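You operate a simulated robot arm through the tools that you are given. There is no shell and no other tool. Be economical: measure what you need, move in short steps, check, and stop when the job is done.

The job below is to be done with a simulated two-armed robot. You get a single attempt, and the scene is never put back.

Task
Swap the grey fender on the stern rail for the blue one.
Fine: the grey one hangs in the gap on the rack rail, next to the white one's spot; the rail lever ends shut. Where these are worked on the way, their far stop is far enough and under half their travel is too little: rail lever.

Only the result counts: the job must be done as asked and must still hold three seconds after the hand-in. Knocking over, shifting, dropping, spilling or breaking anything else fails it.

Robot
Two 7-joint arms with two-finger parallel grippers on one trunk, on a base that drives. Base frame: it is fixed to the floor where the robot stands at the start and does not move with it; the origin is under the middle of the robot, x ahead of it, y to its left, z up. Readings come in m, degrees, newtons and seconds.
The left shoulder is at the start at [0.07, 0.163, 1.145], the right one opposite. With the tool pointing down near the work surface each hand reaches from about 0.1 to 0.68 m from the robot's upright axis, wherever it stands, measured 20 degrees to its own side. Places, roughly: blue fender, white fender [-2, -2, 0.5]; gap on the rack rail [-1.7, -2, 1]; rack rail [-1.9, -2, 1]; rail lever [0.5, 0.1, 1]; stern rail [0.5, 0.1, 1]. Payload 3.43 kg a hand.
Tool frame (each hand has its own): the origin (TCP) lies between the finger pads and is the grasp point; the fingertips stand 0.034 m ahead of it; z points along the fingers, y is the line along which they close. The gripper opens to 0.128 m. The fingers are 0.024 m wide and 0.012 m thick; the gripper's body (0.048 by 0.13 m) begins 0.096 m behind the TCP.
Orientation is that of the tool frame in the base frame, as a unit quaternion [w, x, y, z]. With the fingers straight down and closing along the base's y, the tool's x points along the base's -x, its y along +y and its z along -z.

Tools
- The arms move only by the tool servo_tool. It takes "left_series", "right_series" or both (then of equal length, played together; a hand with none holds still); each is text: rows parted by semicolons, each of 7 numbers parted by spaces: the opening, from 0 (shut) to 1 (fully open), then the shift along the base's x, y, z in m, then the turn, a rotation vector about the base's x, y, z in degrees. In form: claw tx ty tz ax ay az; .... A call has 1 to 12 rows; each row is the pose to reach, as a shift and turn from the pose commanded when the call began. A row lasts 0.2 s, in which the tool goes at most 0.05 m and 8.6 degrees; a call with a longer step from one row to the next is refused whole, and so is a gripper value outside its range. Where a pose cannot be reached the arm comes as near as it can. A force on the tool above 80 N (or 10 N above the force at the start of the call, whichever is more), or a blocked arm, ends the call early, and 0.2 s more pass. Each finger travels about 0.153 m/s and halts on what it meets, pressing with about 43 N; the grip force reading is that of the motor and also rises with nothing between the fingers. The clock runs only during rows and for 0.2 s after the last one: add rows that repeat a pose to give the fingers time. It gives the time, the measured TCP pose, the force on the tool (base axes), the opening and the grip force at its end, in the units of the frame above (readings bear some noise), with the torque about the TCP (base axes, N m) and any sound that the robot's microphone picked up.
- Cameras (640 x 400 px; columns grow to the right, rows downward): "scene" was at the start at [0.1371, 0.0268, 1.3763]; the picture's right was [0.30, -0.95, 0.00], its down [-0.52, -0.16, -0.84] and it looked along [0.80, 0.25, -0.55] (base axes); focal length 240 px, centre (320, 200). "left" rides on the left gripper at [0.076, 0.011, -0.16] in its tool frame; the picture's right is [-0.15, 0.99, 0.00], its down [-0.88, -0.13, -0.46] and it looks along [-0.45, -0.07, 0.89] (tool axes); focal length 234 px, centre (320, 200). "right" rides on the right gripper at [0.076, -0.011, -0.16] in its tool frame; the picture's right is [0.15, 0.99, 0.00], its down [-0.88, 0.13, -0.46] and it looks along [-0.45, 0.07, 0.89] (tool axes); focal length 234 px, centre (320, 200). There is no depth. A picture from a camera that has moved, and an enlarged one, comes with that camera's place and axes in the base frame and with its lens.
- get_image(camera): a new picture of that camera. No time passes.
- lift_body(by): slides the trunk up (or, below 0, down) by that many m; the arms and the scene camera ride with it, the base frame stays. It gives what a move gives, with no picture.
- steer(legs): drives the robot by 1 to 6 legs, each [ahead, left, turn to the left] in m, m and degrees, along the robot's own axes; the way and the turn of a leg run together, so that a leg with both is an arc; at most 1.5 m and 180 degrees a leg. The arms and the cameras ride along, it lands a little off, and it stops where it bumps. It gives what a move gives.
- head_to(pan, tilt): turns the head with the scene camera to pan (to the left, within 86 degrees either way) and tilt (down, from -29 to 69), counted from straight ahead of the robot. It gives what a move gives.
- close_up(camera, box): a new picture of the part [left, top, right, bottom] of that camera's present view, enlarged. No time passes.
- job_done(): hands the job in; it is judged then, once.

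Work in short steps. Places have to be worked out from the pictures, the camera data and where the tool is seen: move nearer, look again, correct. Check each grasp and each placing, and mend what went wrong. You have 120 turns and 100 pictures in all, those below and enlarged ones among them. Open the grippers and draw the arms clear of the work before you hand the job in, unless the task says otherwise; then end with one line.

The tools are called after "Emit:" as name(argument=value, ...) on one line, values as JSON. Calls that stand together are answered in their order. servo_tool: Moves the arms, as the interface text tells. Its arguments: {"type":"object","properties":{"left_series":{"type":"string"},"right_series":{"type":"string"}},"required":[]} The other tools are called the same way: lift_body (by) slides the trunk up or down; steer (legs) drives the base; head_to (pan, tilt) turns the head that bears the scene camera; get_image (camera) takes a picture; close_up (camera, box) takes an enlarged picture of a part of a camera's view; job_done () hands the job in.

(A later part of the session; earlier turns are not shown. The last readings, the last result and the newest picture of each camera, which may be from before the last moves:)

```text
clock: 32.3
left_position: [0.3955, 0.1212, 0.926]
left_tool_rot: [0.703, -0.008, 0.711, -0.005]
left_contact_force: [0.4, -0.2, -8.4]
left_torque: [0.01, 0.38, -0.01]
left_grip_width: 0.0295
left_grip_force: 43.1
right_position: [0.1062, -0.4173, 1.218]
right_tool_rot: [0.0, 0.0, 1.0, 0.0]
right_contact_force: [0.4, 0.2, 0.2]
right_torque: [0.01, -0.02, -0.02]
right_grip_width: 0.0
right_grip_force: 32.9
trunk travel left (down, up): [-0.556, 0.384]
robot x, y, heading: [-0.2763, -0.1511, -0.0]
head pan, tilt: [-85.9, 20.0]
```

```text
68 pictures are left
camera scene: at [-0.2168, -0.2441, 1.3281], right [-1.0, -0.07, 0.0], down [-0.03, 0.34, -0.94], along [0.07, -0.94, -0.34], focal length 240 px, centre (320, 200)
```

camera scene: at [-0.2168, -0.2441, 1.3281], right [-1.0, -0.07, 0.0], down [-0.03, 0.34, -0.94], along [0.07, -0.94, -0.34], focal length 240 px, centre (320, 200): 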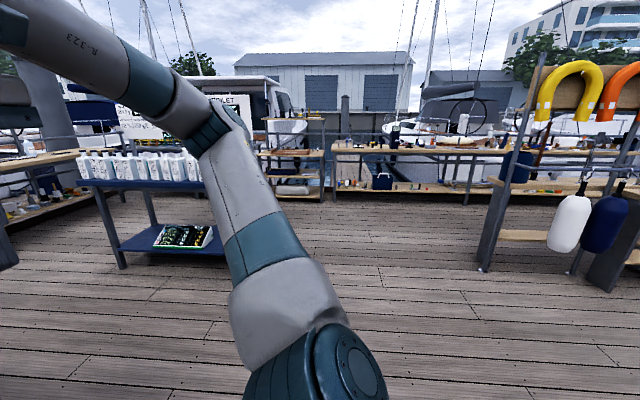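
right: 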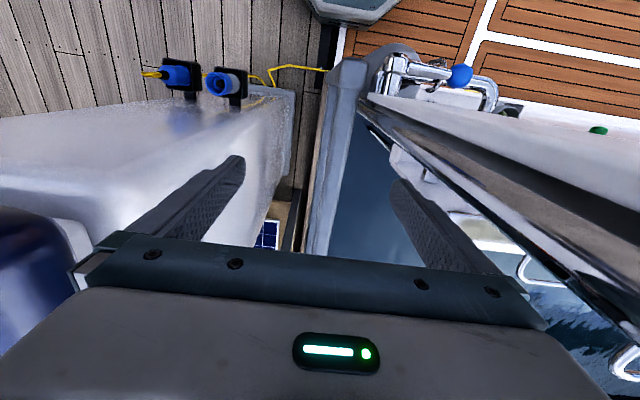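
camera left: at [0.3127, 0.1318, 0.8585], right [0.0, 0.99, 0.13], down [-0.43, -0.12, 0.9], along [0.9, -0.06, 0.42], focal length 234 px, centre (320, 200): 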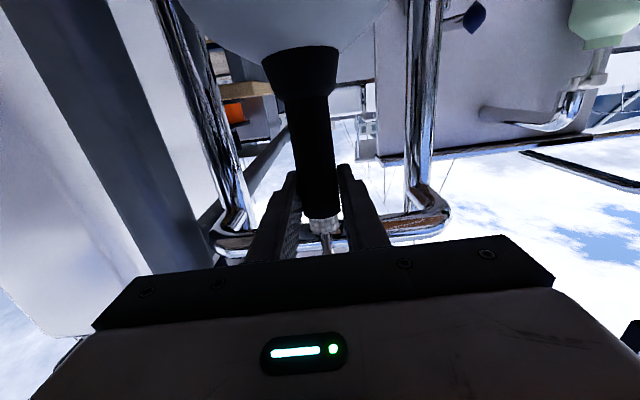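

The rack with white and blue fenders stands behind-right, dock between is open. I back up 0.45 m and turn right 90°, then look at the rack.

Emit:
steer(legs=[[-0.45, 0, 0], [0, 0, -90]])

Emit:
head_to(pan=-25, tilt=20)

Emit:
get_image(camera="scene")

```text
clock: 38.9
left_position: [-0.4522, -0.8247, 0.9269]
left_tool_rot: [0.494, 0.498, 0.508, -0.5]
left_contact_force: [0.6, 0.1, -8.8]
left_torque: [0.35, -0.03, 0.02]
left_grip_width: 0.0295
left_grip_force: 43.2
right_position: [-0.9897, -0.5344, 1.2158]
right_tool_rot: [0.0, 0.707, 0.707, 0.001]
right_contact_force: [-0.5, 0.6, 0.2]
right_torque: [0.0, 0.0, -0.01]
right_grip_width: 0.0002
right_grip_force: 32.2
trunk travel left (down, up): [-0.556, 0.384]
robot x, y, heading: [-0.7272, -0.1528, -89.6]
head pan, tilt: [-85.9, 20.0]
```

```text
clock: 40.2
left_position: [-0.4512, -0.8243, 0.9267]
left_tool_rot: [0.494, 0.497, 0.509, -0.499]
left_contact_force: [0.8, -0.4, -8.6]
left_torque: [0.34, -0.05, 0.0]
left_grip_width: 0.0294
left_grip_force: 43.2
right_position: [-0.9893, -0.5353, 1.2168]
right_tool_rot: [0.0, 0.707, 0.708, 0.001]
right_contact_force: [-0.4, 0.2, 0.3]
right_torque: [-0.02, 0.03, 0.01]
right_grip_width: 0.0001
right_grip_force: 33.1
trunk travel left (down, up): [-0.556, 0.384]
robot x, y, heading: [-0.7263, -0.1507, -89.8]
head pan, tilt: [-25.0, 20.0]
```

```text
67 pictures are left
camera scene: at [-0.7621, -0.2875, 1.328], right [-0.91, 0.42, 0.0], down [0.14, 0.31, -0.94], along [-0.4, -0.85, -0.34], focal length 240 px, centre (320, 200)
```

scene: 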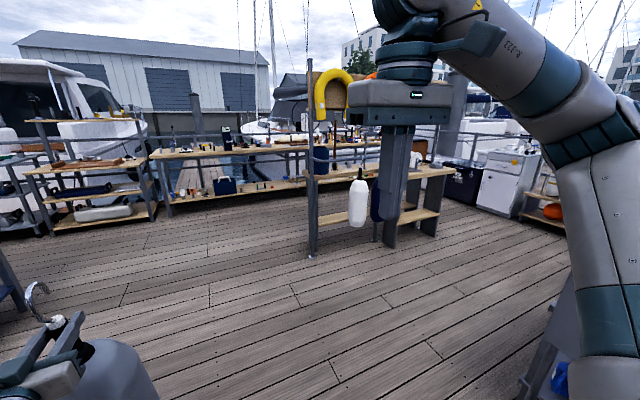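

The rack spans roughly x −1.57 to −2.4 at y≈−2.1 facing me, white at x≈−2.0, gap left of it near −1.7. I drive diagonally closer and look.

Emit:
steer(legs=[[0.55, -1.2, 0]])

Emit:
head_to(pan=5, tilt=15)

Emit:
get_image(camera="scene")

```text
clock: 44.5
left_position: [-1.2217, -1.2056, 0.9218]
left_tool_rot: [0.475, 0.516, 0.494, -0.514]
left_contact_force: [0.1, -0.8, -8.7]
left_torque: [0.27, -0.14, 0.01]
left_grip_width: 0.0293
left_grip_force: 42.9
right_position: [-1.7392, -0.8809, 1.2171]
right_tool_rot: [-0.003, 0.731, 0.683, 0.0]
right_contact_force: [0.2, -0.2, 0.7]
right_torque: [0.03, -0.01, 0.01]
right_grip_width: 0.0
right_grip_force: 32.7
trunk travel left (down, up): [-0.556, 0.384]
robot x, y, heading: [-1.4539, -0.5176, -93.5]
head pan, tilt: [-25.0, 20.0]
stopped in leg 1: the robot was blocked; the commanded pose is now the measured one
```

```text
clock: 45.4
left_position: [-1.2243, -1.2059, 0.9219]
left_tool_rot: [0.475, 0.515, 0.494, -0.515]
left_contact_force: [0.2, 0.0, -9.3]
left_torque: [0.36, -0.08, 0.01]
left_grip_width: 0.0295
left_grip_force: 42.7
right_position: [-1.7398, -0.8801, 1.2184]
right_tool_rot: [-0.003, 0.731, 0.683, 0.001]
right_contact_force: [0.2, -0.7, -0.3]
right_torque: [-0.03, -0.02, -0.01]
right_grip_width: 0.0
right_grip_force: 33.2
trunk travel left (down, up): [-0.556, 0.384]
robot x, y, heading: [-1.4544, -0.52, -94.0]
head pan, tilt: [5.0, 15.0]
```

```text
66 pictures are left
camera scene: at [-1.4498, -0.6627, 1.3356], right [-1.0, -0.02, 0.0], down [-0.01, 0.26, -0.96], along [0.02, -0.96, -0.26], focal length 240 px, centre (320, 200)
```

scene: 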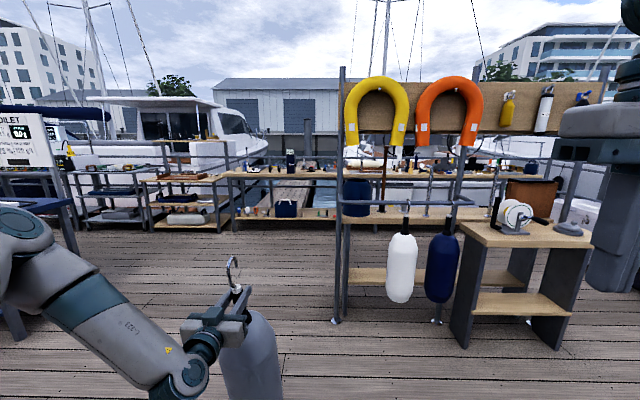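

The robot bumped something on its right. I look that way before deciding on the path.

Emit:
head_to(pan=-80, tilt=45)

Emit:
get_image(camera="scene")

```text
clock: 47.0
left_position: [-1.2242, -1.2067, 0.9223]
left_tool_rot: [0.474, 0.515, 0.494, -0.515]
left_contact_force: [1.1, 1.0, -8.8]
left_torque: [0.34, -0.09, 0.0]
left_grip_width: 0.0295
left_grip_force: 43.7
right_position: [-1.7408, -0.8822, 1.217]
right_tool_rot: [-0.002, 0.73, 0.684, 0.0]
right_contact_force: [-0.1, 0.3, -0.3]
right_torque: [-0.03, 0.0, 0.02]
right_grip_width: 0.0
right_grip_force: 32.9
trunk travel left (down, up): [-0.556, 0.384]
robot x, y, heading: [-1.4554, -0.5135, -93.9]
head pan, tilt: [-80.0, 45.0]
```

```text
65 pictures are left
camera scene: at [-1.5326, -0.5779, 1.2895], right [-0.11, 0.99, 0.0], down [0.7, 0.08, -0.71], along [-0.71, -0.07, -0.7], focal length 240 px, centre (320, 200)
```

scene: 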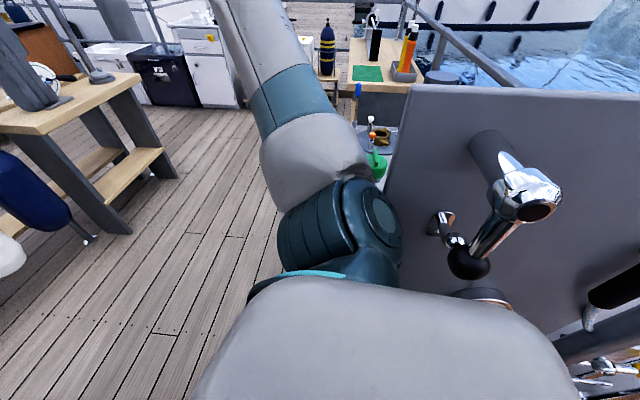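

A panel stands to my right; I go ahead first past it, squaring the heading, then sidestep right towards the gap.

Emit:
steer(legs=[[0.42, 0.03, 4], [0.05, -0.48, 0]])

Emit:
head_to(pan=10, tilt=25)

Emit:
get_image(camera="scene")

```text
clock: 52.1
left_position: [-1.639, -1.658, 0.925]
left_tool_rot: [0.493, 0.499, 0.509, -0.499]
left_contact_force: [-0.9, -0.1, -8.1]
left_torque: [0.34, -0.06, 0.03]
left_grip_width: 0.0294
left_grip_force: 42.8
right_position: [-2.1772, -1.3682, 1.2158]
right_tool_rot: [0.0, 0.707, 0.708, 0.0]
right_contact_force: [-0.4, 0.5, 0.5]
right_torque: [0.01, 0.0, -0.02]
right_grip_width: 0.0
right_grip_force: 33.3
trunk travel left (down, up): [-0.556, 0.384]
robot x, y, heading: [-1.9153, -0.9831, -90.1]
head pan, tilt: [-80.0, 45.0]
```

```text
clock: 53.7
left_position: [-1.6391, -1.6576, 0.9257]
left_tool_rot: [0.494, 0.498, 0.509, -0.498]
left_contact_force: [-0.3, -0.3, -8.7]
left_torque: [0.38, -0.04, 0.01]
left_grip_width: 0.0294
left_grip_force: 42.9
right_position: [-2.1784, -1.3679, 1.2177]
right_tool_rot: [-0.001, 0.706, 0.708, 0.0]
right_contact_force: [-0.3, -0.2, 0.0]
right_torque: [-0.01, 0.0, 0.0]
right_grip_width: 0.0003
right_grip_force: 33.0
trunk travel left (down, up): [-0.556, 0.384]
robot x, y, heading: [-1.9155, -0.9811, -90.1]
head pan, tilt: [10.0, 25.0]
```

```text
64 pictures are left
camera scene: at [-1.8955, -1.1275, 1.3199], right [-0.98, -0.17, 0.0], down [-0.07, 0.42, -0.91], along [0.16, -0.89, -0.42], focal length 240 px, centre (320, 200)
```

scene: 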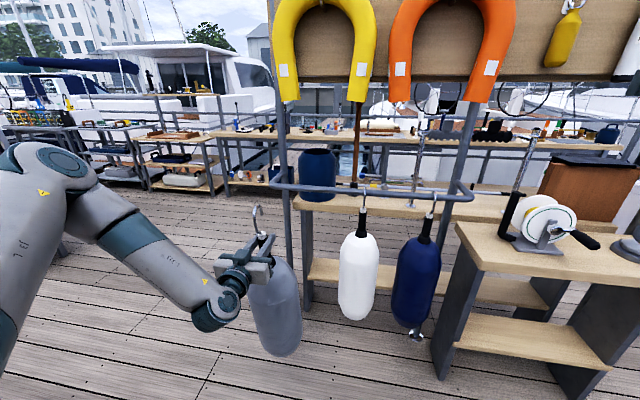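

Emit:
close_up(camera="scene", box=[240, 160, 480, 310])

Emit:
get_image(camera="left")

```text
2.67 times, centred on (360, 235) of scene
camera zoom: at [-1.8955, -1.1275, 1.3199], right [-0.98, -0.17, 0.0], down [-0.07, 0.42, -0.91], along [0.16, -0.89, -0.42], focal length 639 px, centre (213, 107)
```

zoom: 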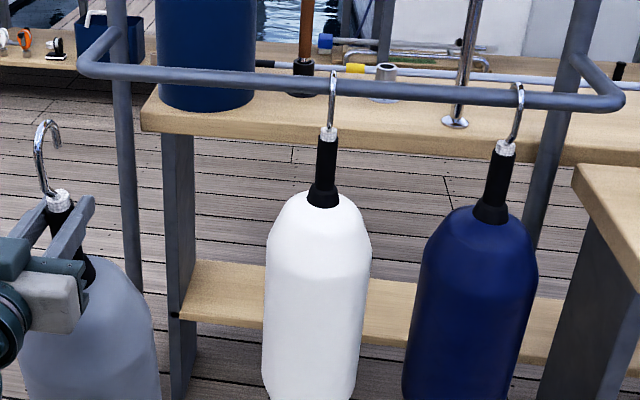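

```text
62 pictures are left
camera left: at [-1.6301, -1.4978, 0.8524], right [0.99, 0.0, 0.13], down [-0.12, 0.44, 0.89], along [-0.05, -0.9, 0.44], focal length 234 px, centre (320, 200)
```

left: 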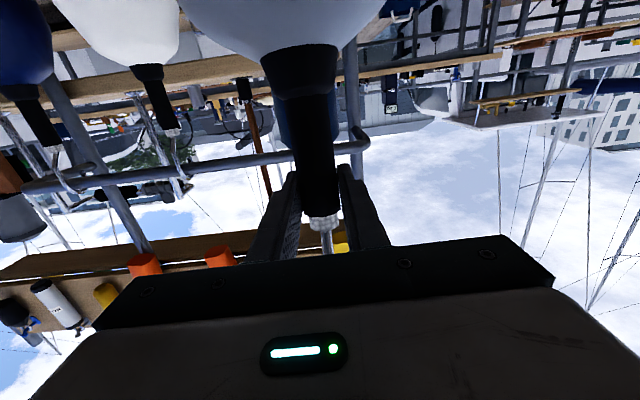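

The gap slot is about x≈−1.69 on the rail (white −1.91, blue −2.15), rail y≈−1.94, z≈0.96–0.98. I sidestep 0.05 m right, go ahead 0.17 m and compare heights.

Emit:
lift_body(by=0.03)

Emit:
steer(legs=[[0.17, -0.05, 0]])

Emit:
get_image(camera="left")

Emit:
close_up(camera="scene", box=[200, 180, 440, 330])

```text
clock: 54.5
left_position: [-1.639, -1.6588, 0.9536]
left_tool_rot: [0.494, 0.498, 0.509, -0.498]
left_contact_force: [-0.3, -0.4, -8.0]
left_torque: [0.35, -0.07, 0.0]
left_grip_width: 0.0298
left_grip_force: 42.9
right_position: [-2.1772, -1.369, 1.2468]
right_tool_rot: [0.0, 0.707, 0.707, 0.001]
right_contact_force: [-0.6, -0.3, 0.5]
right_torque: [0.02, -0.02, -0.02]
right_grip_width: 0.0
right_grip_force: 33.1
trunk travel left (down, up): [-0.586, 0.354]
robot x, y, heading: [-1.9156, -0.9867, -90.0]
head pan, tilt: [10.0, 25.0]
```

```text
clock: 56.0
left_position: [-1.6904, -1.8283, 0.9548]
left_tool_rot: [0.493, 0.499, 0.508, -0.499]
left_contact_force: [0.2, 0.6, -9.0]
left_torque: [0.33, -0.06, 0.0]
left_grip_width: 0.0295
left_grip_force: 43.1
right_position: [-2.2294, -1.5365, 1.2476]
right_tool_rot: [-0.001, 0.708, 0.706, 0.001]
right_contact_force: [0.4, 0.8, 0.4]
right_torque: [0.03, -0.03, -0.01]
right_grip_width: 0.0
right_grip_force: 32.8
trunk travel left (down, up): [-0.586, 0.354]
robot x, y, heading: [-1.9654, -1.1554, -90.1]
head pan, tilt: [10.0, 25.0]
```

```text
61 pictures are left
camera left: at [-1.6816, -1.6688, 0.8823], right [0.99, 0.0, 0.13], down [-0.12, 0.44, 0.89], along [-0.06, -0.9, 0.44], focal length 234 px, centre (320, 200)
```

left: 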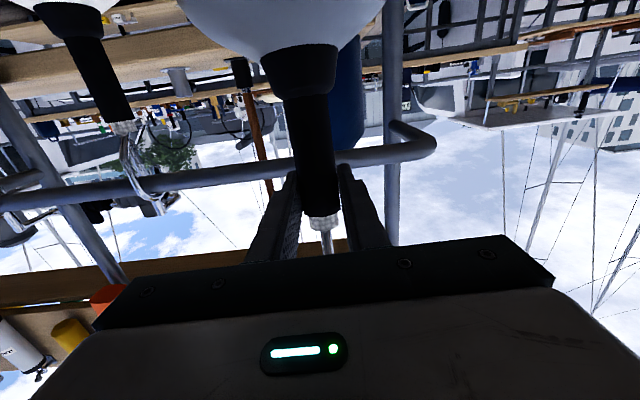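

```text
2.67 times, centred on (320, 255) of scene
camera zoom: at [-1.9459, -1.2979, 1.3499], right [-0.99, -0.17, 0.0], down [-0.07, 0.42, -0.91], along [0.16, -0.89, -0.42], focal length 639 px, centre (320, 53)
```

zoom: 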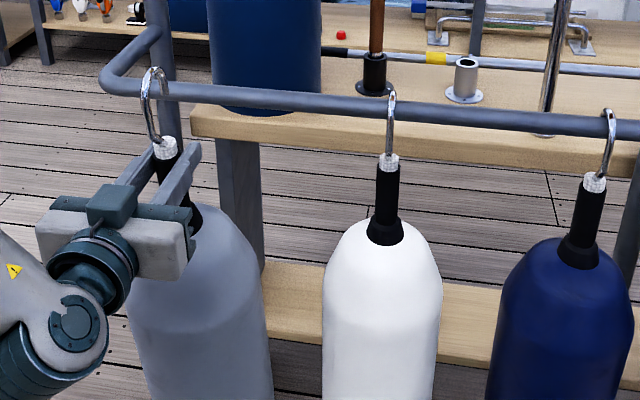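

The hook needs to pass with TCP about 0.04–0.05 m below the rail centre (as at the stern). I lower to ~0.932, move in 0.06 m and compare.

Emit:
lift_body(by=-0.021)

Emit:
steer(legs=[[0.045, 0, 0]])

Emit:
get_image(camera="left")

Emit:
close_up(camera="scene", box=[220, 180, 380, 280])

```text
clock: 56.6
left_position: [-1.6922, -1.8294, 0.9336]
left_tool_rot: [0.493, 0.499, 0.508, -0.499]
left_contact_force: [-0.5, -0.5, -8.9]
left_torque: [0.31, -0.04, -0.02]
left_grip_width: 0.0294
left_grip_force: 43.1
right_position: [-2.2286, -1.5368, 1.2267]
right_tool_rot: [-0.001, 0.708, 0.706, 0.001]
right_contact_force: [0.8, 0.4, 0.1]
right_torque: [0.01, 0.04, 0.02]
right_grip_width: 0.0
right_grip_force: 33.3
trunk travel left (down, up): [-0.565, 0.375]
robot x, y, heading: [-1.9623, -1.1541, -89.8]
head pan, tilt: [10.0, 25.0]
```

```text
clock: 57.5
left_position: [-1.6916, -1.8722, 0.9347]
left_tool_rot: [0.494, 0.499, 0.509, -0.498]
left_contact_force: [0.3, -0.2, -9.0]
left_torque: [0.28, -0.06, 0.02]
left_grip_width: 0.0294
left_grip_force: 43.1
right_position: [-2.2287, -1.5802, 1.226]
right_tool_rot: [0.0, 0.708, 0.706, 0.0]
right_contact_force: [0.5, -0.4, -0.7]
right_torque: [0.05, -0.01, 0.02]
right_grip_width: 0.0
right_grip_force: 32.8
trunk travel left (down, up): [-0.565, 0.375]
robot x, y, heading: [-1.9599, -1.2023, -90.4]
head pan, tilt: [10.0, 25.0]
```

```text
59 pictures are left
camera left: at [-1.682, -1.7124, 0.8616], right [0.99, 0.0, 0.13], down [-0.12, 0.44, 0.89], along [-0.06, -0.9, 0.44], focal length 234 px, centre (320, 200)
```

left: 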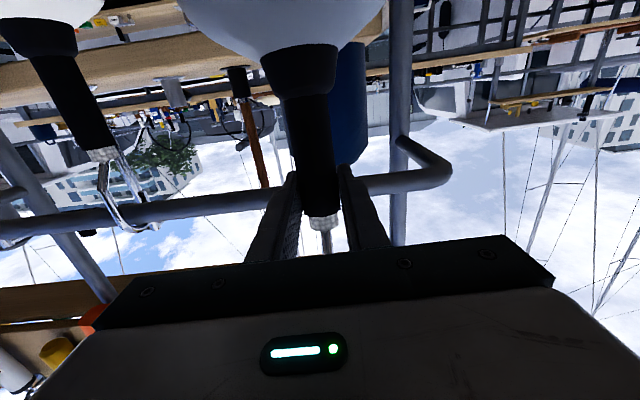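

```text
4.00 times, centred on (300, 230) of scene
camera zoom: at [-1.9462, -1.3412, 1.329], right [-0.99, -0.17, 0.0], down [-0.07, 0.42, -0.91], along [0.15, -0.89, -0.42], focal length 958 px, centre (400, 80)
```

zoom: 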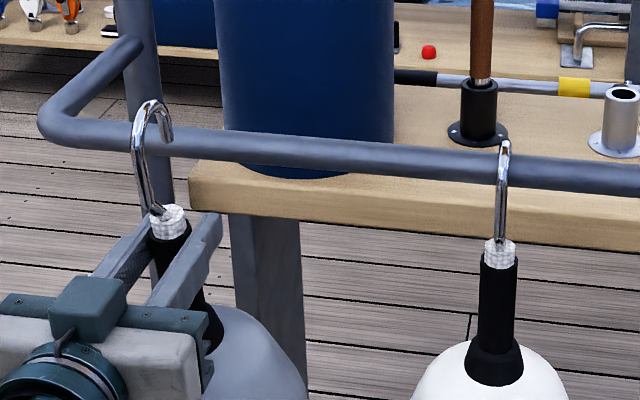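

The hook is nearly at the passing height. I advance 0.03 m more and re-check the tip against the rail.

Emit:
steer(legs=[[0.03, 0, 0]])

Emit:
close_up(camera="scene", box=[225, 180, 305, 230])

```text
clock: 58.4
left_position: [-1.6915, -1.8987, 0.9362]
left_tool_rot: [0.492, 0.5, 0.508, -0.5]
left_contact_force: [0.1, 0.4, -8.7]
left_torque: [0.32, -0.01, 0.01]
left_grip_width: 0.0295
left_grip_force: 43.4
right_position: [-2.2287, -1.6067, 1.2271]
right_tool_rot: [0.001, 0.708, 0.707, -0.001]
right_contact_force: [0.7, 0.0, -1.3]
right_torque: [-0.04, -0.01, 0.0]
right_grip_width: 0.0
right_grip_force: 33.1
trunk travel left (down, up): [-0.565, 0.375]
robot x, y, heading: [-1.9637, -1.2334, -90.2]
head pan, tilt: [10.0, 25.0]
```

```text
8.00 times, centred on (265, 205) of scene
camera zoom: at [-1.9462, -1.3686, 1.3293], right [-0.99, -0.17, 0.0], down [-0.07, 0.42, -0.91], along [0.15, -0.89, -0.42], focal length 1916 px, centre (760, 160)
```

zoom: 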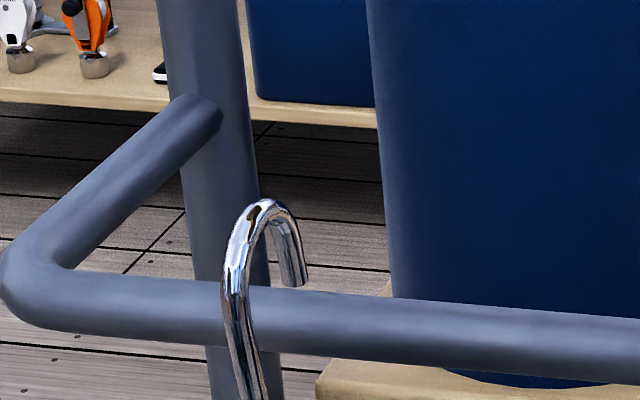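

The tip is barely level with the rail top, while the knob has plenty of room; I raise 0.013 m, then advance 0.04 m over the rail.

Emit:
lift_body(by=0.013)

Emit:
steer(legs=[[0.035, 0, 0]])

Emit:
close_up(camera="scene", box=[225, 170, 345, 245])

Emit:
get_image(camera="left")

```text
clock: 59.0
left_position: [-1.6919, -1.9023, 0.9448]
left_tool_rot: [0.491, 0.501, 0.509, -0.499]
left_contact_force: [0.3, -0.1, -8.7]
left_torque: [0.3, -0.04, 0.01]
left_grip_width: 0.0294
left_grip_force: 43.3
right_position: [-2.2296, -1.6111, 1.2391]
right_tool_rot: [-0.001, 0.708, 0.706, 0.0]
right_contact_force: [-0.2, 0.0, 0.0]
right_torque: [0.04, -0.03, 0.03]
right_grip_width: 0.0
right_grip_force: 33.6
trunk travel left (down, up): [-0.578, 0.362]
robot x, y, heading: [-1.9621, -1.23, -90.4]
head pan, tilt: [10.0, 25.0]
```

```text
clock: 59.8
left_position: [-1.6906, -1.9338, 0.9453]
left_tool_rot: [0.491, 0.501, 0.509, -0.499]
left_contact_force: [0.6, 17.3, -22.8]
left_torque: [0.24, -0.22, 0.22]
left_grip_width: 0.0295
left_grip_force: 43.0
right_position: [-2.2292, -1.6436, 1.2406]
right_tool_rot: [-0.001, 0.708, 0.706, -0.001]
right_contact_force: [0.8, -0.4, 0.3]
right_torque: [0.0, 0.0, 0.0]
right_grip_width: 0.0001
right_grip_force: 33.3
trunk travel left (down, up): [-0.578, 0.362]
robot x, y, heading: [-1.9628, -1.2626, -89.9]
head pan, tilt: [10.0, 25.0]
```

```text
5.33 times, centred on (285, 208) of scene
camera zoom: at [-1.9454, -1.4045, 1.3419], right [-0.99, -0.17, 0.0], down [-0.07, 0.42, -0.91], along [0.15, -0.89, -0.42], focal length 1278 px, centre (507, 160)
```

zoom: 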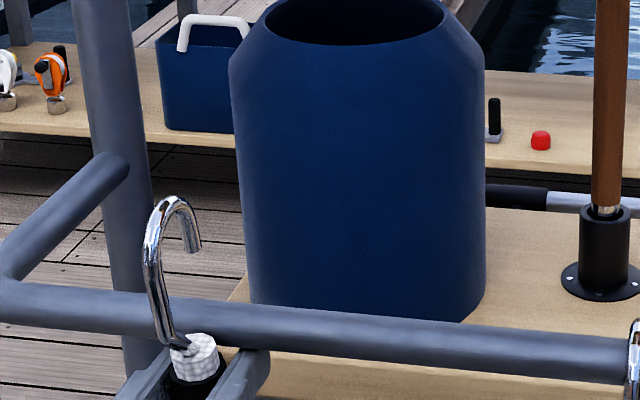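

```text
55 pictures are left
camera left: at [-1.6814, -1.7748, 0.8736], right [0.99, 0.0, 0.13], down [-0.12, 0.44, 0.89], along [-0.06, -0.9, 0.43], focal length 234 px, centre (320, 200)
```

left: 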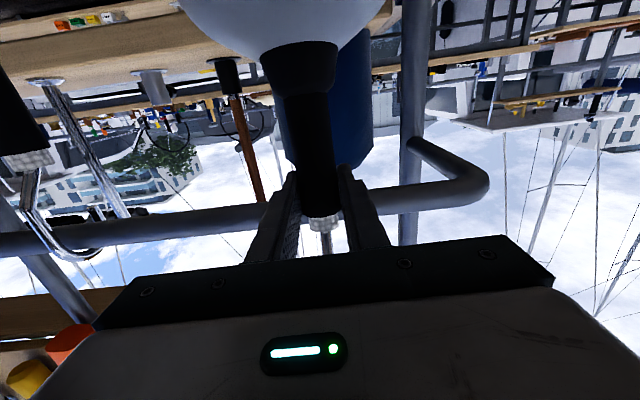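

Now the knob touches the rail and the tip is well above; I lower 0.014 m and advance the last bit.

Emit:
lift_body(by=-0.014)

Emit:
steer(legs=[[0.02, 0, 0]])

Emit:
close_up(camera="scene", box=[225, 170, 345, 245])

```text
clock: 60.5
left_position: [-1.6923, -1.934, 0.9323]
left_tool_rot: [0.491, 0.501, 0.51, -0.498]
left_contact_force: [0.0, 0.3, -8.4]
left_torque: [0.34, -0.04, -0.03]
left_grip_width: 0.0293
left_grip_force: 42.9
right_position: [-2.2286, -1.6444, 1.2261]
right_tool_rot: [-0.001, 0.707, 0.707, 0.0]
right_contact_force: [-0.6, 0.8, -0.8]
right_torque: [0.0, 0.02, 0.04]
right_grip_width: 0.0001
right_grip_force: 33.5
trunk travel left (down, up): [-0.564, 0.376]
robot x, y, heading: [-1.9648, -1.2655, -90.1]
head pan, tilt: [10.0, 25.0]
```

```text
clock: 61.2
left_position: [-1.6911, -1.9548, 0.9312]
left_tool_rot: [0.491, 0.501, 0.51, -0.498]
left_contact_force: [-0.2, 14.0, -17.6]
left_torque: [-0.08, -0.04, 0.04]
left_grip_width: 0.0294
left_grip_force: 42.8
right_position: [-2.2286, -1.6648, 1.2253]
right_tool_rot: [0.0, 0.708, 0.707, -0.001]
right_contact_force: [-0.8, -0.6, -0.8]
right_torque: [0.0, 0.0, -0.02]
right_grip_width: 0.0001
right_grip_force: 32.9
trunk travel left (down, up): [-0.564, 0.376]
robot x, y, heading: [-1.9649, -1.2834, -90.0]
head pan, tilt: [10.0, 25.0]
```

```text
5.33 times, centred on (285, 208) of scene
camera zoom: at [-1.9456, -1.4246, 1.3279], right [-0.99, -0.17, 0.0], down [-0.07, 0.42, -0.91], along [0.15, -0.89, -0.42], focal length 1278 px, centre (507, 160)
```

zoom: 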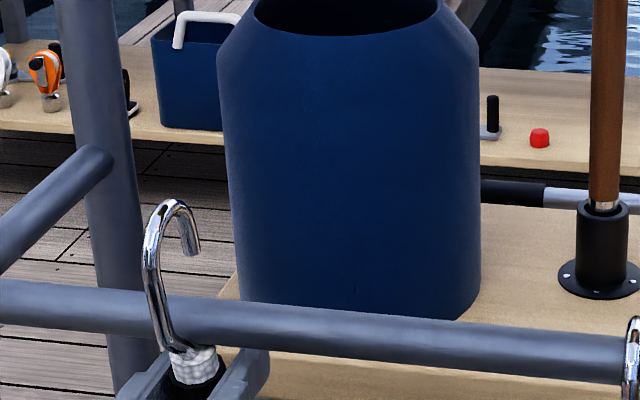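

Still touching the knob while the tip is ~2 cm above the rail; I lower another 0.014 m and look.

Emit:
lift_body(by=-0.014)

Emit:
close_up(camera="scene", box=[225, 170, 345, 245])

```text
clock: 61.9
left_position: [-1.6906, -1.9559, 0.9163]
left_tool_rot: [0.491, 0.501, 0.51, -0.498]
left_contact_force: [0.0, 0.2, -9.2]
left_torque: [0.41, -0.1, 0.03]
left_grip_width: 0.0296
left_grip_force: 42.5
right_position: [-2.2282, -1.6635, 1.2117]
right_tool_rot: [0.0, 0.708, 0.707, 0.0]
right_contact_force: [-0.3, 0.1, 0.1]
right_torque: [-0.03, 0.01, 0.0]
right_grip_width: 0.0001
right_grip_force: 32.6
trunk travel left (down, up): [-0.55, 0.39]
robot x, y, heading: [-1.9621, -1.2833, -89.9]
head pan, tilt: [10.0, 25.0]
```

```text
5.33 times, centred on (285, 208) of scene
camera zoom: at [-1.9462, -1.4249, 1.314], right [-0.99, -0.17, 0.0], down [-0.07, 0.42, -0.91], along [0.15, -0.89, -0.42], focal length 1278 px, centre (507, 160)
```

zoom: 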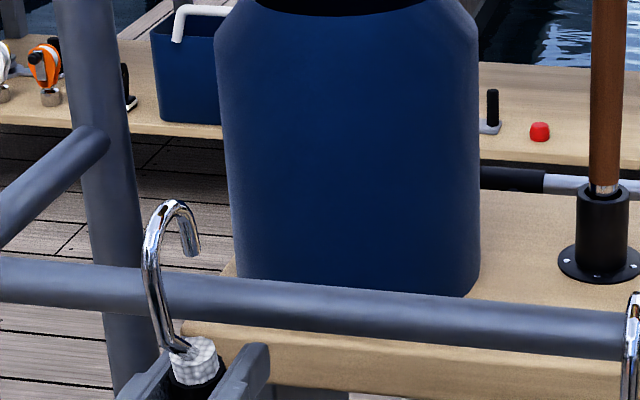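

No contact now. I advance another 0.012 m so that the shank comes up to the rail.

Emit:
steer(legs=[[0.015, 0, 0]])

Emit:
close_up(camera="scene", box=[225, 170, 345, 245])

```text
clock: 62.6
left_position: [-1.6908, -1.968, 0.9163]
left_tool_rot: [0.49, 0.502, 0.51, -0.498]
left_contact_force: [0.5, 10.5, -11.7]
left_torque: [-0.08, 0.0, -0.03]
left_grip_width: 0.0296
left_grip_force: 43.3
right_position: [-2.2287, -1.678, 1.2124]
right_tool_rot: [0.001, 0.707, 0.707, 0.0]
right_contact_force: [-0.5, -0.3, 0.5]
right_torque: [0.0, -0.01, -0.03]
right_grip_width: 0.0
right_grip_force: 33.1
trunk travel left (down, up): [-0.55, 0.39]
robot x, y, heading: [-1.9679, -1.297, -90.2]
head pan, tilt: [10.0, 25.0]
```

```text
5.33 times, centred on (285, 208) of scene
camera zoom: at [-1.9459, -1.4391, 1.314], right [-0.99, -0.17, 0.0], down [-0.07, 0.42, -0.91], along [0.15, -0.89, -0.42], focal length 1278 px, centre (507, 160)
```

zoom: 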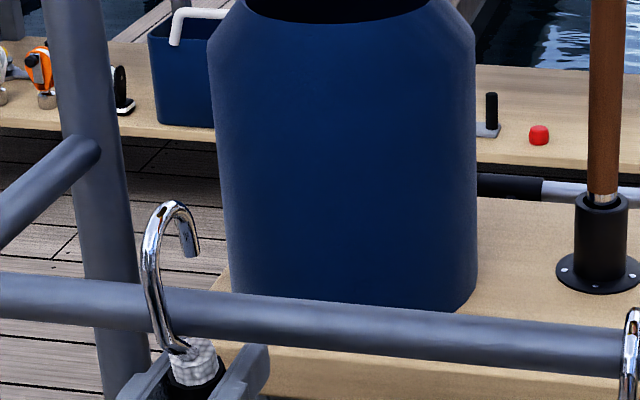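

The shank now bears on the rail with the tip beyond it. I lower 0.03 m to let the hook take the load.

Emit:
lift_body(by=-0.025)

Emit:
close_up(camera="scene", box=[225, 170, 345, 245])

```text
clock: 63.4
left_position: [-1.6915, -1.9687, 0.8916]
left_tool_rot: [0.49, 0.501, 0.51, -0.497]
left_contact_force: [0.1, -0.5, -8.4]
left_torque: [0.4, -0.01, -0.01]
left_grip_width: 0.0293
left_grip_force: 42.9
right_position: [-2.228, -1.6789, 1.1862]
right_tool_rot: [-0.001, 0.708, 0.706, 0.0]
right_contact_force: [0.0, -0.6, 0.0]
right_torque: [0.01, 0.0, 0.02]
right_grip_width: 0.0003
right_grip_force: 33.0
trunk travel left (down, up): [-0.525, 0.415]
robot x, y, heading: [-1.9612, -1.2975, -90.3]
head pan, tilt: [10.0, 25.0]
```

```text
5.33 times, centred on (285, 208) of scene
camera zoom: at [-1.9462, -1.4396, 1.289], right [-0.99, -0.17, 0.0], down [-0.07, 0.42, -0.91], along [0.15, -0.89, -0.42], focal length 1278 px, centre (507, 160)
```

zoom: 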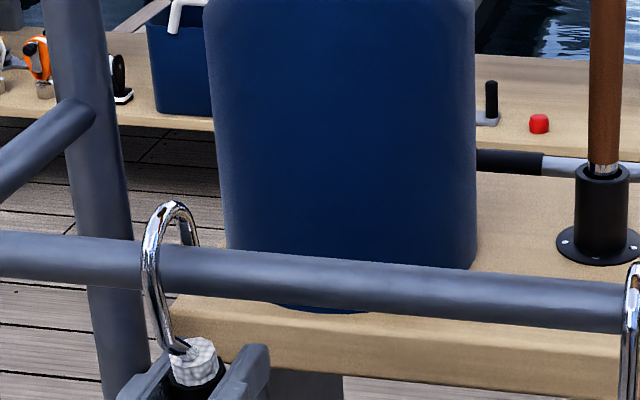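

The tip has dropped behind the rail. I lower further until the rail takes the weight.

Emit:
lift_body(by=-0.014)

Emit:
close_up(camera="scene", box=[225, 160, 385, 260])

```text
clock: 64.0
left_position: [-1.6911, -1.9696, 0.8785]
left_tool_rot: [0.491, 0.501, 0.51, -0.498]
left_contact_force: [-0.7, -10.0, 2.8]
left_torque: [1.43, -0.05, -0.04]
left_grip_width: 0.0297
left_grip_force: 43.0
right_position: [-2.2304, -1.6792, 1.1722]
right_tool_rot: [0.0, 0.708, 0.706, 0.0]
right_contact_force: [-0.7, 0.0, -0.4]
right_torque: [0.0, 0.04, -0.02]
right_grip_width: 0.0
right_grip_force: 33.1
trunk travel left (down, up): [-0.511, 0.429]
robot x, y, heading: [-1.9632, -1.2996, -90.4]
head pan, tilt: [10.0, 25.0]
```

```text
4.00 times, centred on (305, 210) of scene
camera zoom: at [-1.9466, -1.4402, 1.2751], right [-0.99, -0.17, 0.0], down [-0.07, 0.42, -0.91], along [0.15, -0.89, -0.42], focal length 958 px, centre (380, 160)
```

zoom: 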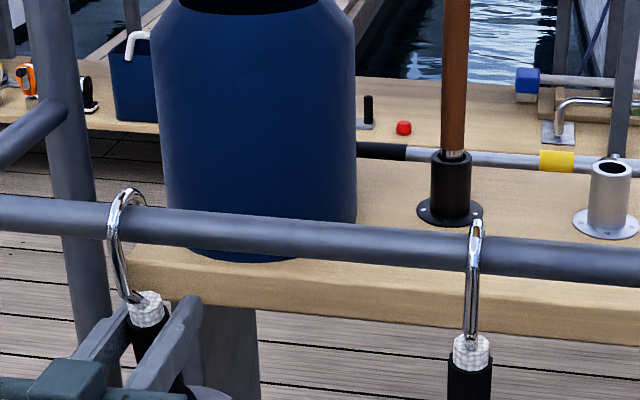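

The rail carries the load now. I ease ahead slightly to relax the sideways force before releasing.

Emit:
steer(legs=[[0.01, 0, 0]])

```text
clock: 64.7
left_position: [-1.6909, -1.9774, 0.8787]
left_tool_rot: [0.491, 0.5, 0.511, -0.497]
left_contact_force: [1.0, 11.6, -1.9]
left_torque: [-0.4, -0.03, -0.06]
left_grip_width: 0.03
left_grip_force: 43.2
right_position: [-2.2296, -1.6882, 1.1734]
right_tool_rot: [0.0, 0.708, 0.706, 0.0]
right_contact_force: [-0.2, -0.4, 0.4]
right_torque: [-0.02, -0.01, -0.02]
right_grip_width: 0.0001
right_grip_force: 33.4
trunk travel left (down, up): [-0.511, 0.429]
robot x, y, heading: [-1.9649, -1.3071, -90.1]
head pan, tilt: [10.0, 25.0]
```

Between the two positions is neutral; I back the hand 4 mm and open gently.

Emit:
servo_tool(left_series="0 0 0.004 -0.002 0 0 0;0.27 0 0.004 -0.002 0 0 0;0.3 0 0.004 -0.002 0 0 0;0.35 0 0.004 -0.002 0 0 0;0.45 0 0.004 -0.002 0 0 0;0.5 0 0.004 -0.002 0 0 0;0.5 0 0.004 -0.002 0 0 0")

Emit:
close_up(camera="scene", box=[200, 160, 440, 310])

Emit:
get_image(camera="left")

```text
clock: 66.3
left_position: [-1.6913, -1.9757, 0.8755]
left_tool_rot: [0.49, 0.502, 0.511, -0.497]
left_contact_force: [-0.1, 0.3, 0.1]
left_torque: [0.0, 0.01, 0.01]
left_grip_width: 0.0642
left_grip_force: 0.1
right_position: [-2.2289, -1.6878, 1.1728]
right_tool_rot: [-0.001, 0.707, 0.707, 0.0]
right_contact_force: [-0.3, -0.8, 0.0]
right_torque: [-0.01, 0.01, -0.03]
right_grip_width: 0.0
right_grip_force: 33.0
trunk travel left (down, up): [-0.511, 0.429]
robot x, y, heading: [-1.967, -1.3098, -90.1]
head pan, tilt: [10.0, 25.0]
```

```text
2.67 times, centred on (320, 235) of scene
camera zoom: at [-1.9466, -1.4492, 1.275], right [-0.99, -0.17, 0.0], down [-0.07, 0.42, -0.91], along [0.15, -0.89, -0.42], focal length 639 px, centre (320, 107)
```

zoom: 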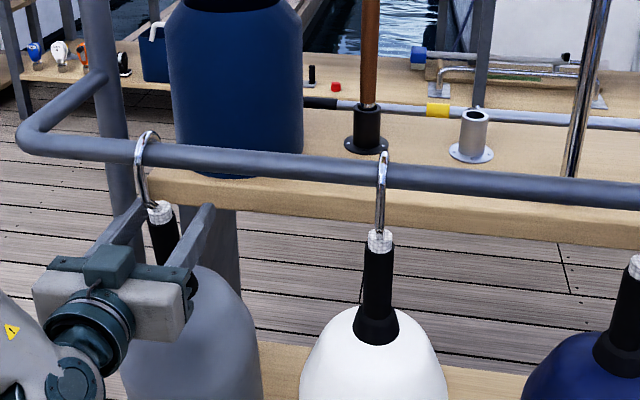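

```text
48 pictures are left
camera left: at [-1.6818, -1.8144, 0.8046], right [0.99, 0.0, 0.13], down [-0.12, 0.43, 0.89], along [-0.06, -0.9, 0.43], focal length 234 px, centre (320, 200)
```

left: 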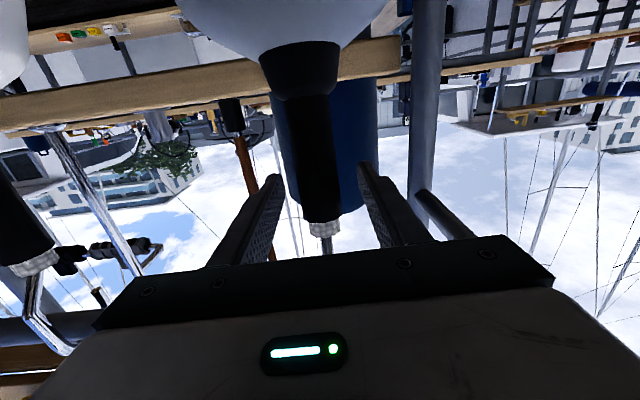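

Grey hangs in the gap. I back off 0.22 m and sidestep right to line up with the blue one (x≈−2.15).

Emit:
steer(legs=[[-0.22, 0, 0], [0, -0.45, 0]])

Emit:
get_image(camera="scene")

Emit:
get_image(camera="left")

```text
clock: 70.3
left_position: [-2.1224, -1.7474, 0.8758]
left_tool_rot: [0.495, 0.497, 0.514, -0.493]
left_contact_force: [0.4, 0.3, -0.4]
left_torque: [0.0, 0.0, -0.03]
left_grip_width: 0.0642
left_grip_force: 0.0
right_position: [-2.6666, -1.4732, 1.1717]
right_tool_rot: [0.0, 0.701, 0.713, 0.0]
right_contact_force: [-0.6, -0.2, -0.6]
right_torque: [0.02, 0.01, 0.01]
right_grip_width: 0.0
right_grip_force: 32.9
trunk travel left (down, up): [-0.511, 0.429]
robot x, y, heading: [-2.4045, -1.0885, -89.0]
head pan, tilt: [10.0, 25.0]
```

```text
47 pictures are left
camera scene: at [-2.3884, -1.2283, 1.2751], right [-0.98, -0.19, 0.0], down [-0.08, 0.42, -0.91], along [0.17, -0.89, -0.42], focal length 240 px, centre (320, 200)
```

scene: 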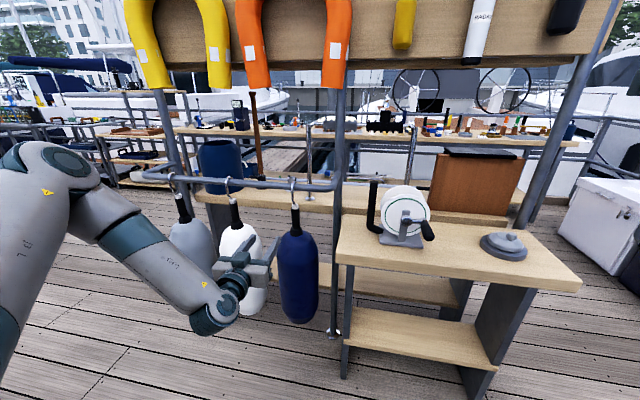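

```text
46 pictures are left
camera left: at [-2.1165, -1.5884, 0.8047], right [0.99, 0.02, 0.13], down [-0.13, 0.43, 0.89], along [-0.04, -0.9, 0.43], focal length 234 px, centre (320, 200)
```

left: 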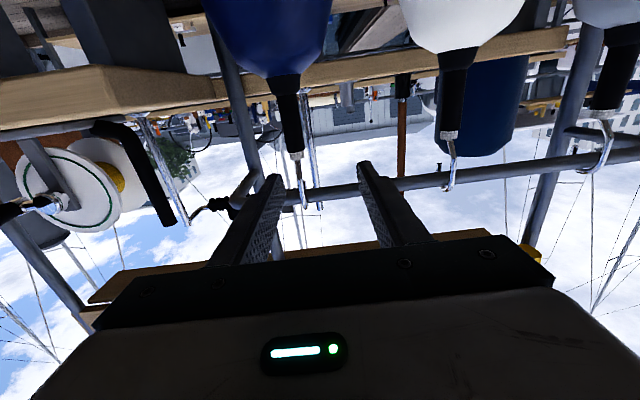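

Blue neck is at x≈−2.157, z≈0.79–0.885. I correct heading by −1°, sidestep 0.024 m right, lower 1.3 cm and approach 0.15 m.

Emit:
lift_body(by=-0.013)

Emit:
steer(legs=[[0, -0.024, -1], [0.11, 0, 0]])

Emit:
get_image(camera="left")

```text
clock: 70.9
left_position: [-2.123, -1.7493, 0.8633]
left_tool_rot: [0.496, 0.496, 0.515, -0.493]
left_contact_force: [0.1, 0.2, 1.0]
left_torque: [-0.01, 0.0, 0.01]
left_grip_width: 0.064
left_grip_force: 0.1
right_position: [-2.6658, -1.4731, 1.1597]
right_tool_rot: [0.0, 0.7, 0.714, 0.0]
right_contact_force: [-0.3, 0.4, -0.2]
right_torque: [-0.01, -0.01, -0.02]
right_grip_width: 0.0
right_grip_force: 33.0
trunk travel left (down, up): [-0.498, 0.442]
robot x, y, heading: [-2.4053, -1.0905, -89.2]
head pan, tilt: [10.0, 25.0]
```

```text
clock: 72.5
left_position: [-2.1587, -1.8637, 0.8628]
left_tool_rot: [0.491, 0.501, 0.511, -0.497]
left_contact_force: [0.9, 0.3, -0.2]
left_torque: [-0.01, -0.01, 0.02]
left_grip_width: 0.0641
left_grip_force: 0.0
right_position: [-2.6968, -1.5771, 1.1602]
right_tool_rot: [0.0, 0.708, 0.707, 0.0]
right_contact_force: [-0.5, -0.7, 0.3]
right_torque: [0.05, -0.02, 0.01]
right_grip_width: 0.0
right_grip_force: 32.4
trunk travel left (down, up): [-0.498, 0.442]
robot x, y, heading: [-2.4295, -1.1942, -89.9]
head pan, tilt: [10.0, 25.0]
```

```text
45 pictures are left
camera left: at [-2.1496, -1.7028, 0.7913], right [0.99, 0.0, 0.13], down [-0.12, 0.43, 0.89], along [-0.06, -0.9, 0.43], focal length 234 px, centre (320, 200)
```

left: 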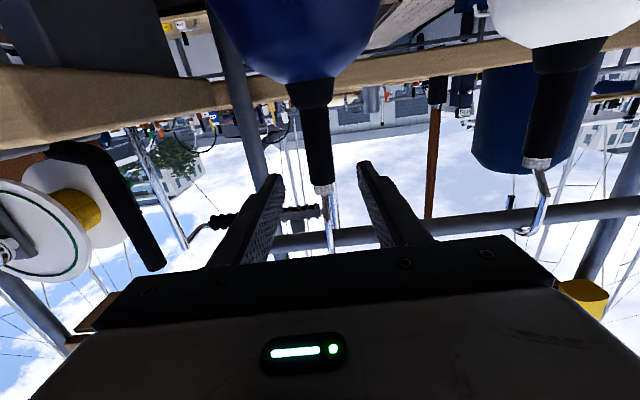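

Well centred. I drive the remaining 0.085 m and close on the neck.

Emit:
steer(legs=[[0.085, 0, 0]])

Emit:
get_image(camera="left")

```text
clock: 73.6
left_position: [-2.1595, -1.9495, 0.8626]
left_tool_rot: [0.49, 0.502, 0.511, -0.497]
left_contact_force: [-0.1, 0.3, -0.2]
left_torque: [-0.01, 0.01, 0.02]
left_grip_width: 0.064
left_grip_force: 0.0
right_position: [-2.6968, -1.6641, 1.1597]
right_tool_rot: [0.0, 0.708, 0.706, -0.001]
right_contact_force: [-0.3, 0.0, 0.0]
right_torque: [0.05, 0.01, 0.01]
right_grip_width: 0.0
right_grip_force: 33.4
trunk travel left (down, up): [-0.498, 0.442]
robot x, y, heading: [-2.4374, -1.2821, -90.1]
head pan, tilt: [10.0, 25.0]
```

```text
44 pictures are left
camera left: at [-2.1502, -1.7894, 0.7911], right [0.99, 0.0, 0.13], down [-0.12, 0.43, 0.89], along [-0.06, -0.9, 0.43], focal length 234 px, centre (320, 200)
```

left: 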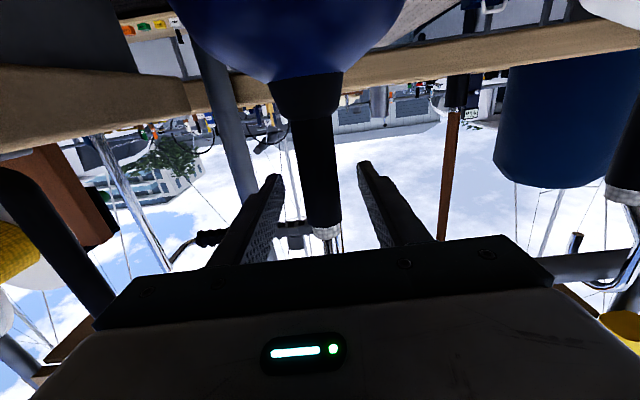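

Neck between the pads; I nudge 1 cm forward and close.

Emit:
servo_tool(left_series="0.5 -0.001 -0.01 0 0 0 0;0.3 -0.001 -0.01 0 0 0 0;0.1 -0.001 -0.01 0 0 0 0;0 -0.001 -0.01 0 0 0 0;0 -0.001 -0.01 0 0 0 0")

Emit:
lift_body(by=0.03)

Emit:
close_up(camera="scene", box=[200, 160, 360, 260])

```text
clock: 74.8
left_position: [-2.1619, -1.9605, 0.8632]
left_tool_rot: [0.491, 0.501, 0.509, -0.498]
left_contact_force: [2.2, -2.1, 1.2]
left_torque: [0.24, 0.15, 0.01]
left_grip_width: 0.0297
left_grip_force: 43.2
right_position: [-2.6969, -1.6629, 1.1594]
right_tool_rot: [0.0, 0.708, 0.706, 0.0]
right_contact_force: [0.2, 0.6, -0.1]
right_torque: [0.01, 0.02, 0.01]
right_grip_width: 0.0002
right_grip_force: 32.9
trunk travel left (down, up): [-0.498, 0.442]
robot x, y, heading: [-2.4316, -1.2842, -90.4]
head pan, tilt: [10.0, 25.0]
```

```text
clock: 75.6
left_position: [-2.1624, -1.9605, 0.8915]
left_tool_rot: [0.489, 0.502, 0.511, -0.497]
left_contact_force: [-0.1, 0.1, -9.2]
left_torque: [-0.01, -0.03, 0.0]
left_grip_width: 0.0299
left_grip_force: 43.3
right_position: [-2.6967, -1.6644, 1.1888]
right_tool_rot: [-0.001, 0.708, 0.706, 0.001]
right_contact_force: [-0.2, -0.2, -0.1]
right_torque: [-0.01, 0.01, -0.04]
right_grip_width: 0.0003
right_grip_force: 33.5
trunk travel left (down, up): [-0.528, 0.412]
robot x, y, heading: [-2.4334, -1.2835, -90.2]
head pan, tilt: [10.0, 25.0]
```

```text
4.00 times, centred on (280, 210) of scene
camera zoom: at [-2.4145, -1.4252, 1.2918], right [-0.99, -0.17, 0.0], down [-0.07, 0.42, -0.91], along [0.15, -0.89, -0.42], focal length 958 px, centre (480, 160)
```

zoom: 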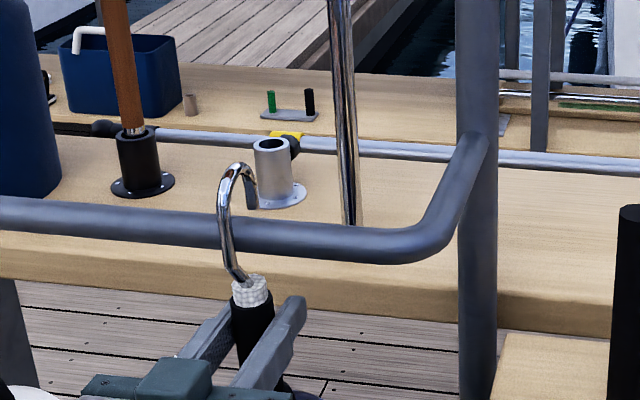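

Blue is held squarely (no torque). I lift another 0.013 m, mid-window between tip and knob, then back out.

Emit:
lift_body(by=0.013)

Emit:
steer(legs=[[-0.06, 0, 0]])

Emit:
close_up(camera="scene", box=[200, 160, 360, 260])

```text
clock: 76.2
left_position: [-2.1614, -1.958, 0.9053]
left_tool_rot: [0.491, 0.501, 0.511, -0.497]
left_contact_force: [-0.4, 4.6, -11.4]
left_torque: [-0.3, -0.04, 0.01]
left_grip_width: 0.0296
left_grip_force: 42.6
right_position: [-2.6972, -1.6622, 1.2023]
right_tool_rot: [0.001, 0.707, 0.707, 0.0]
right_contact_force: [0.2, -0.1, 0.2]
right_torque: [-0.01, 0.02, 0.02]
right_grip_width: 0.0
right_grip_force: 32.6
trunk travel left (down, up): [-0.541, 0.399]
robot x, y, heading: [-2.4335, -1.2829, -90.6]
head pan, tilt: [10.0, 25.0]
```

```text
clock: 77.2
left_position: [-2.1611, -1.8995, 0.9056]
left_tool_rot: [0.49, 0.502, 0.51, -0.498]
left_contact_force: [0.4, 1.0, -8.2]
left_torque: [0.06, -0.08, 0.0]
left_grip_width: 0.0293
left_grip_force: 43.4
right_position: [-2.6982, -1.6026, 1.2031]
right_tool_rot: [0.0, 0.708, 0.707, 0.0]
right_contact_force: [-0.7, 0.4, 0.5]
right_torque: [0.01, -0.04, 0.01]
right_grip_width: 0.0001
right_grip_force: 33.5
trunk travel left (down, up): [-0.541, 0.399]
robot x, y, heading: [-2.436, -1.2247, -90.1]
head pan, tilt: [10.0, 25.0]
```

```text
4.00 times, centred on (280, 210) of scene
camera zoom: at [-2.4144, -1.3633, 1.305], right [-0.99, -0.17, 0.0], down [-0.07, 0.42, -0.91], along [0.15, -0.89, -0.42], focal length 958 px, centre (480, 160)
```

zoom: 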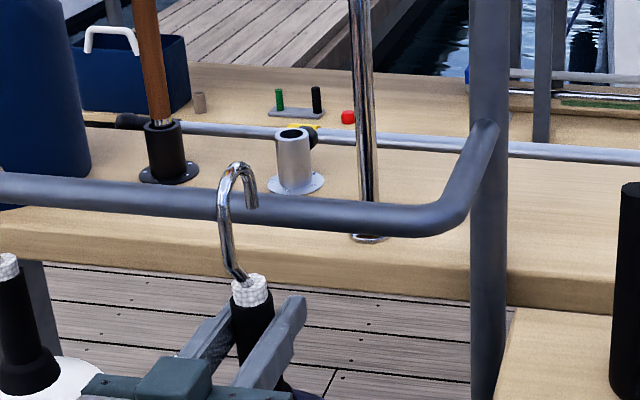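

Blue is free. I drive back the way I came: back, left along clear dock, turn left 90°, then diagonally to a stand-off before the stern.

Emit:
steer(legs=[[-0.27, 0, 0], [0, 1.0, 0], [0, 0, 90], [0.85, 0.75, 0]])

Emit:
head_to(pan=16, tilt=33)

Emit:
get_image(camera="scene")

```text
clock: 93.1
left_position: [0.1347, 0.0283, 0.9054]
left_tool_rot: [0.698, 0.001, 0.716, -0.012]
left_contact_force: [-0.2, -0.4, -9.1]
left_torque: [0.03, 0.03, 0.0]
left_grip_width: 0.0295
left_grip_force: 43.0
right_position: [-0.1722, -0.5013, 1.2036]
right_tool_rot: [-0.001, 0.01, 1.0, 0.0]
right_contact_force: [0.3, -0.5, 0.4]
right_torque: [0.01, 0.01, -0.01]
right_grip_width: 0.0002
right_grip_force: 32.6
trunk travel left (down, up): [-0.541, 0.399]
robot x, y, heading: [-0.5441, -0.2282, -1.5]
head pan, tilt: [10.0, 25.0]
```

```text
clock: 93.8
left_position: [0.135, 0.0284, 0.9056]
left_tool_rot: [0.698, 0.0, 0.716, -0.011]
left_contact_force: [-0.4, -1.3, -9.4]
left_torque: [0.05, 0.02, 0.01]
left_grip_width: 0.029
left_grip_force: 42.9
right_position: [-0.1717, -0.5011, 1.2019]
right_tool_rot: [0.0, 0.011, 1.0, 0.0]
right_contact_force: [0.9, -0.2, 0.5]
right_torque: [0.03, 0.0, 0.02]
right_grip_width: 0.0001
right_grip_force: 33.0
trunk travel left (down, up): [-0.541, 0.399]
robot x, y, heading: [-0.5485, -0.2323, -1.3]
head pan, tilt: [16.0, 33.0]
```

```text
41 pictures are left
camera scene: at [-0.4088, -0.2076, 1.2923], right [0.25, -0.97, 0.0], down [-0.53, -0.14, -0.84], along [0.81, 0.21, -0.55], focal length 240 px, centre (320, 200)
```

scene: 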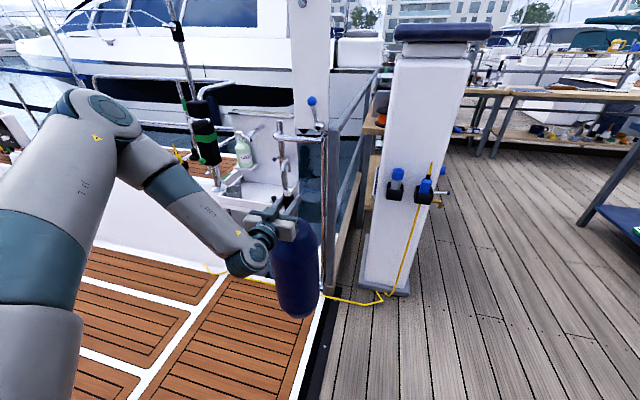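

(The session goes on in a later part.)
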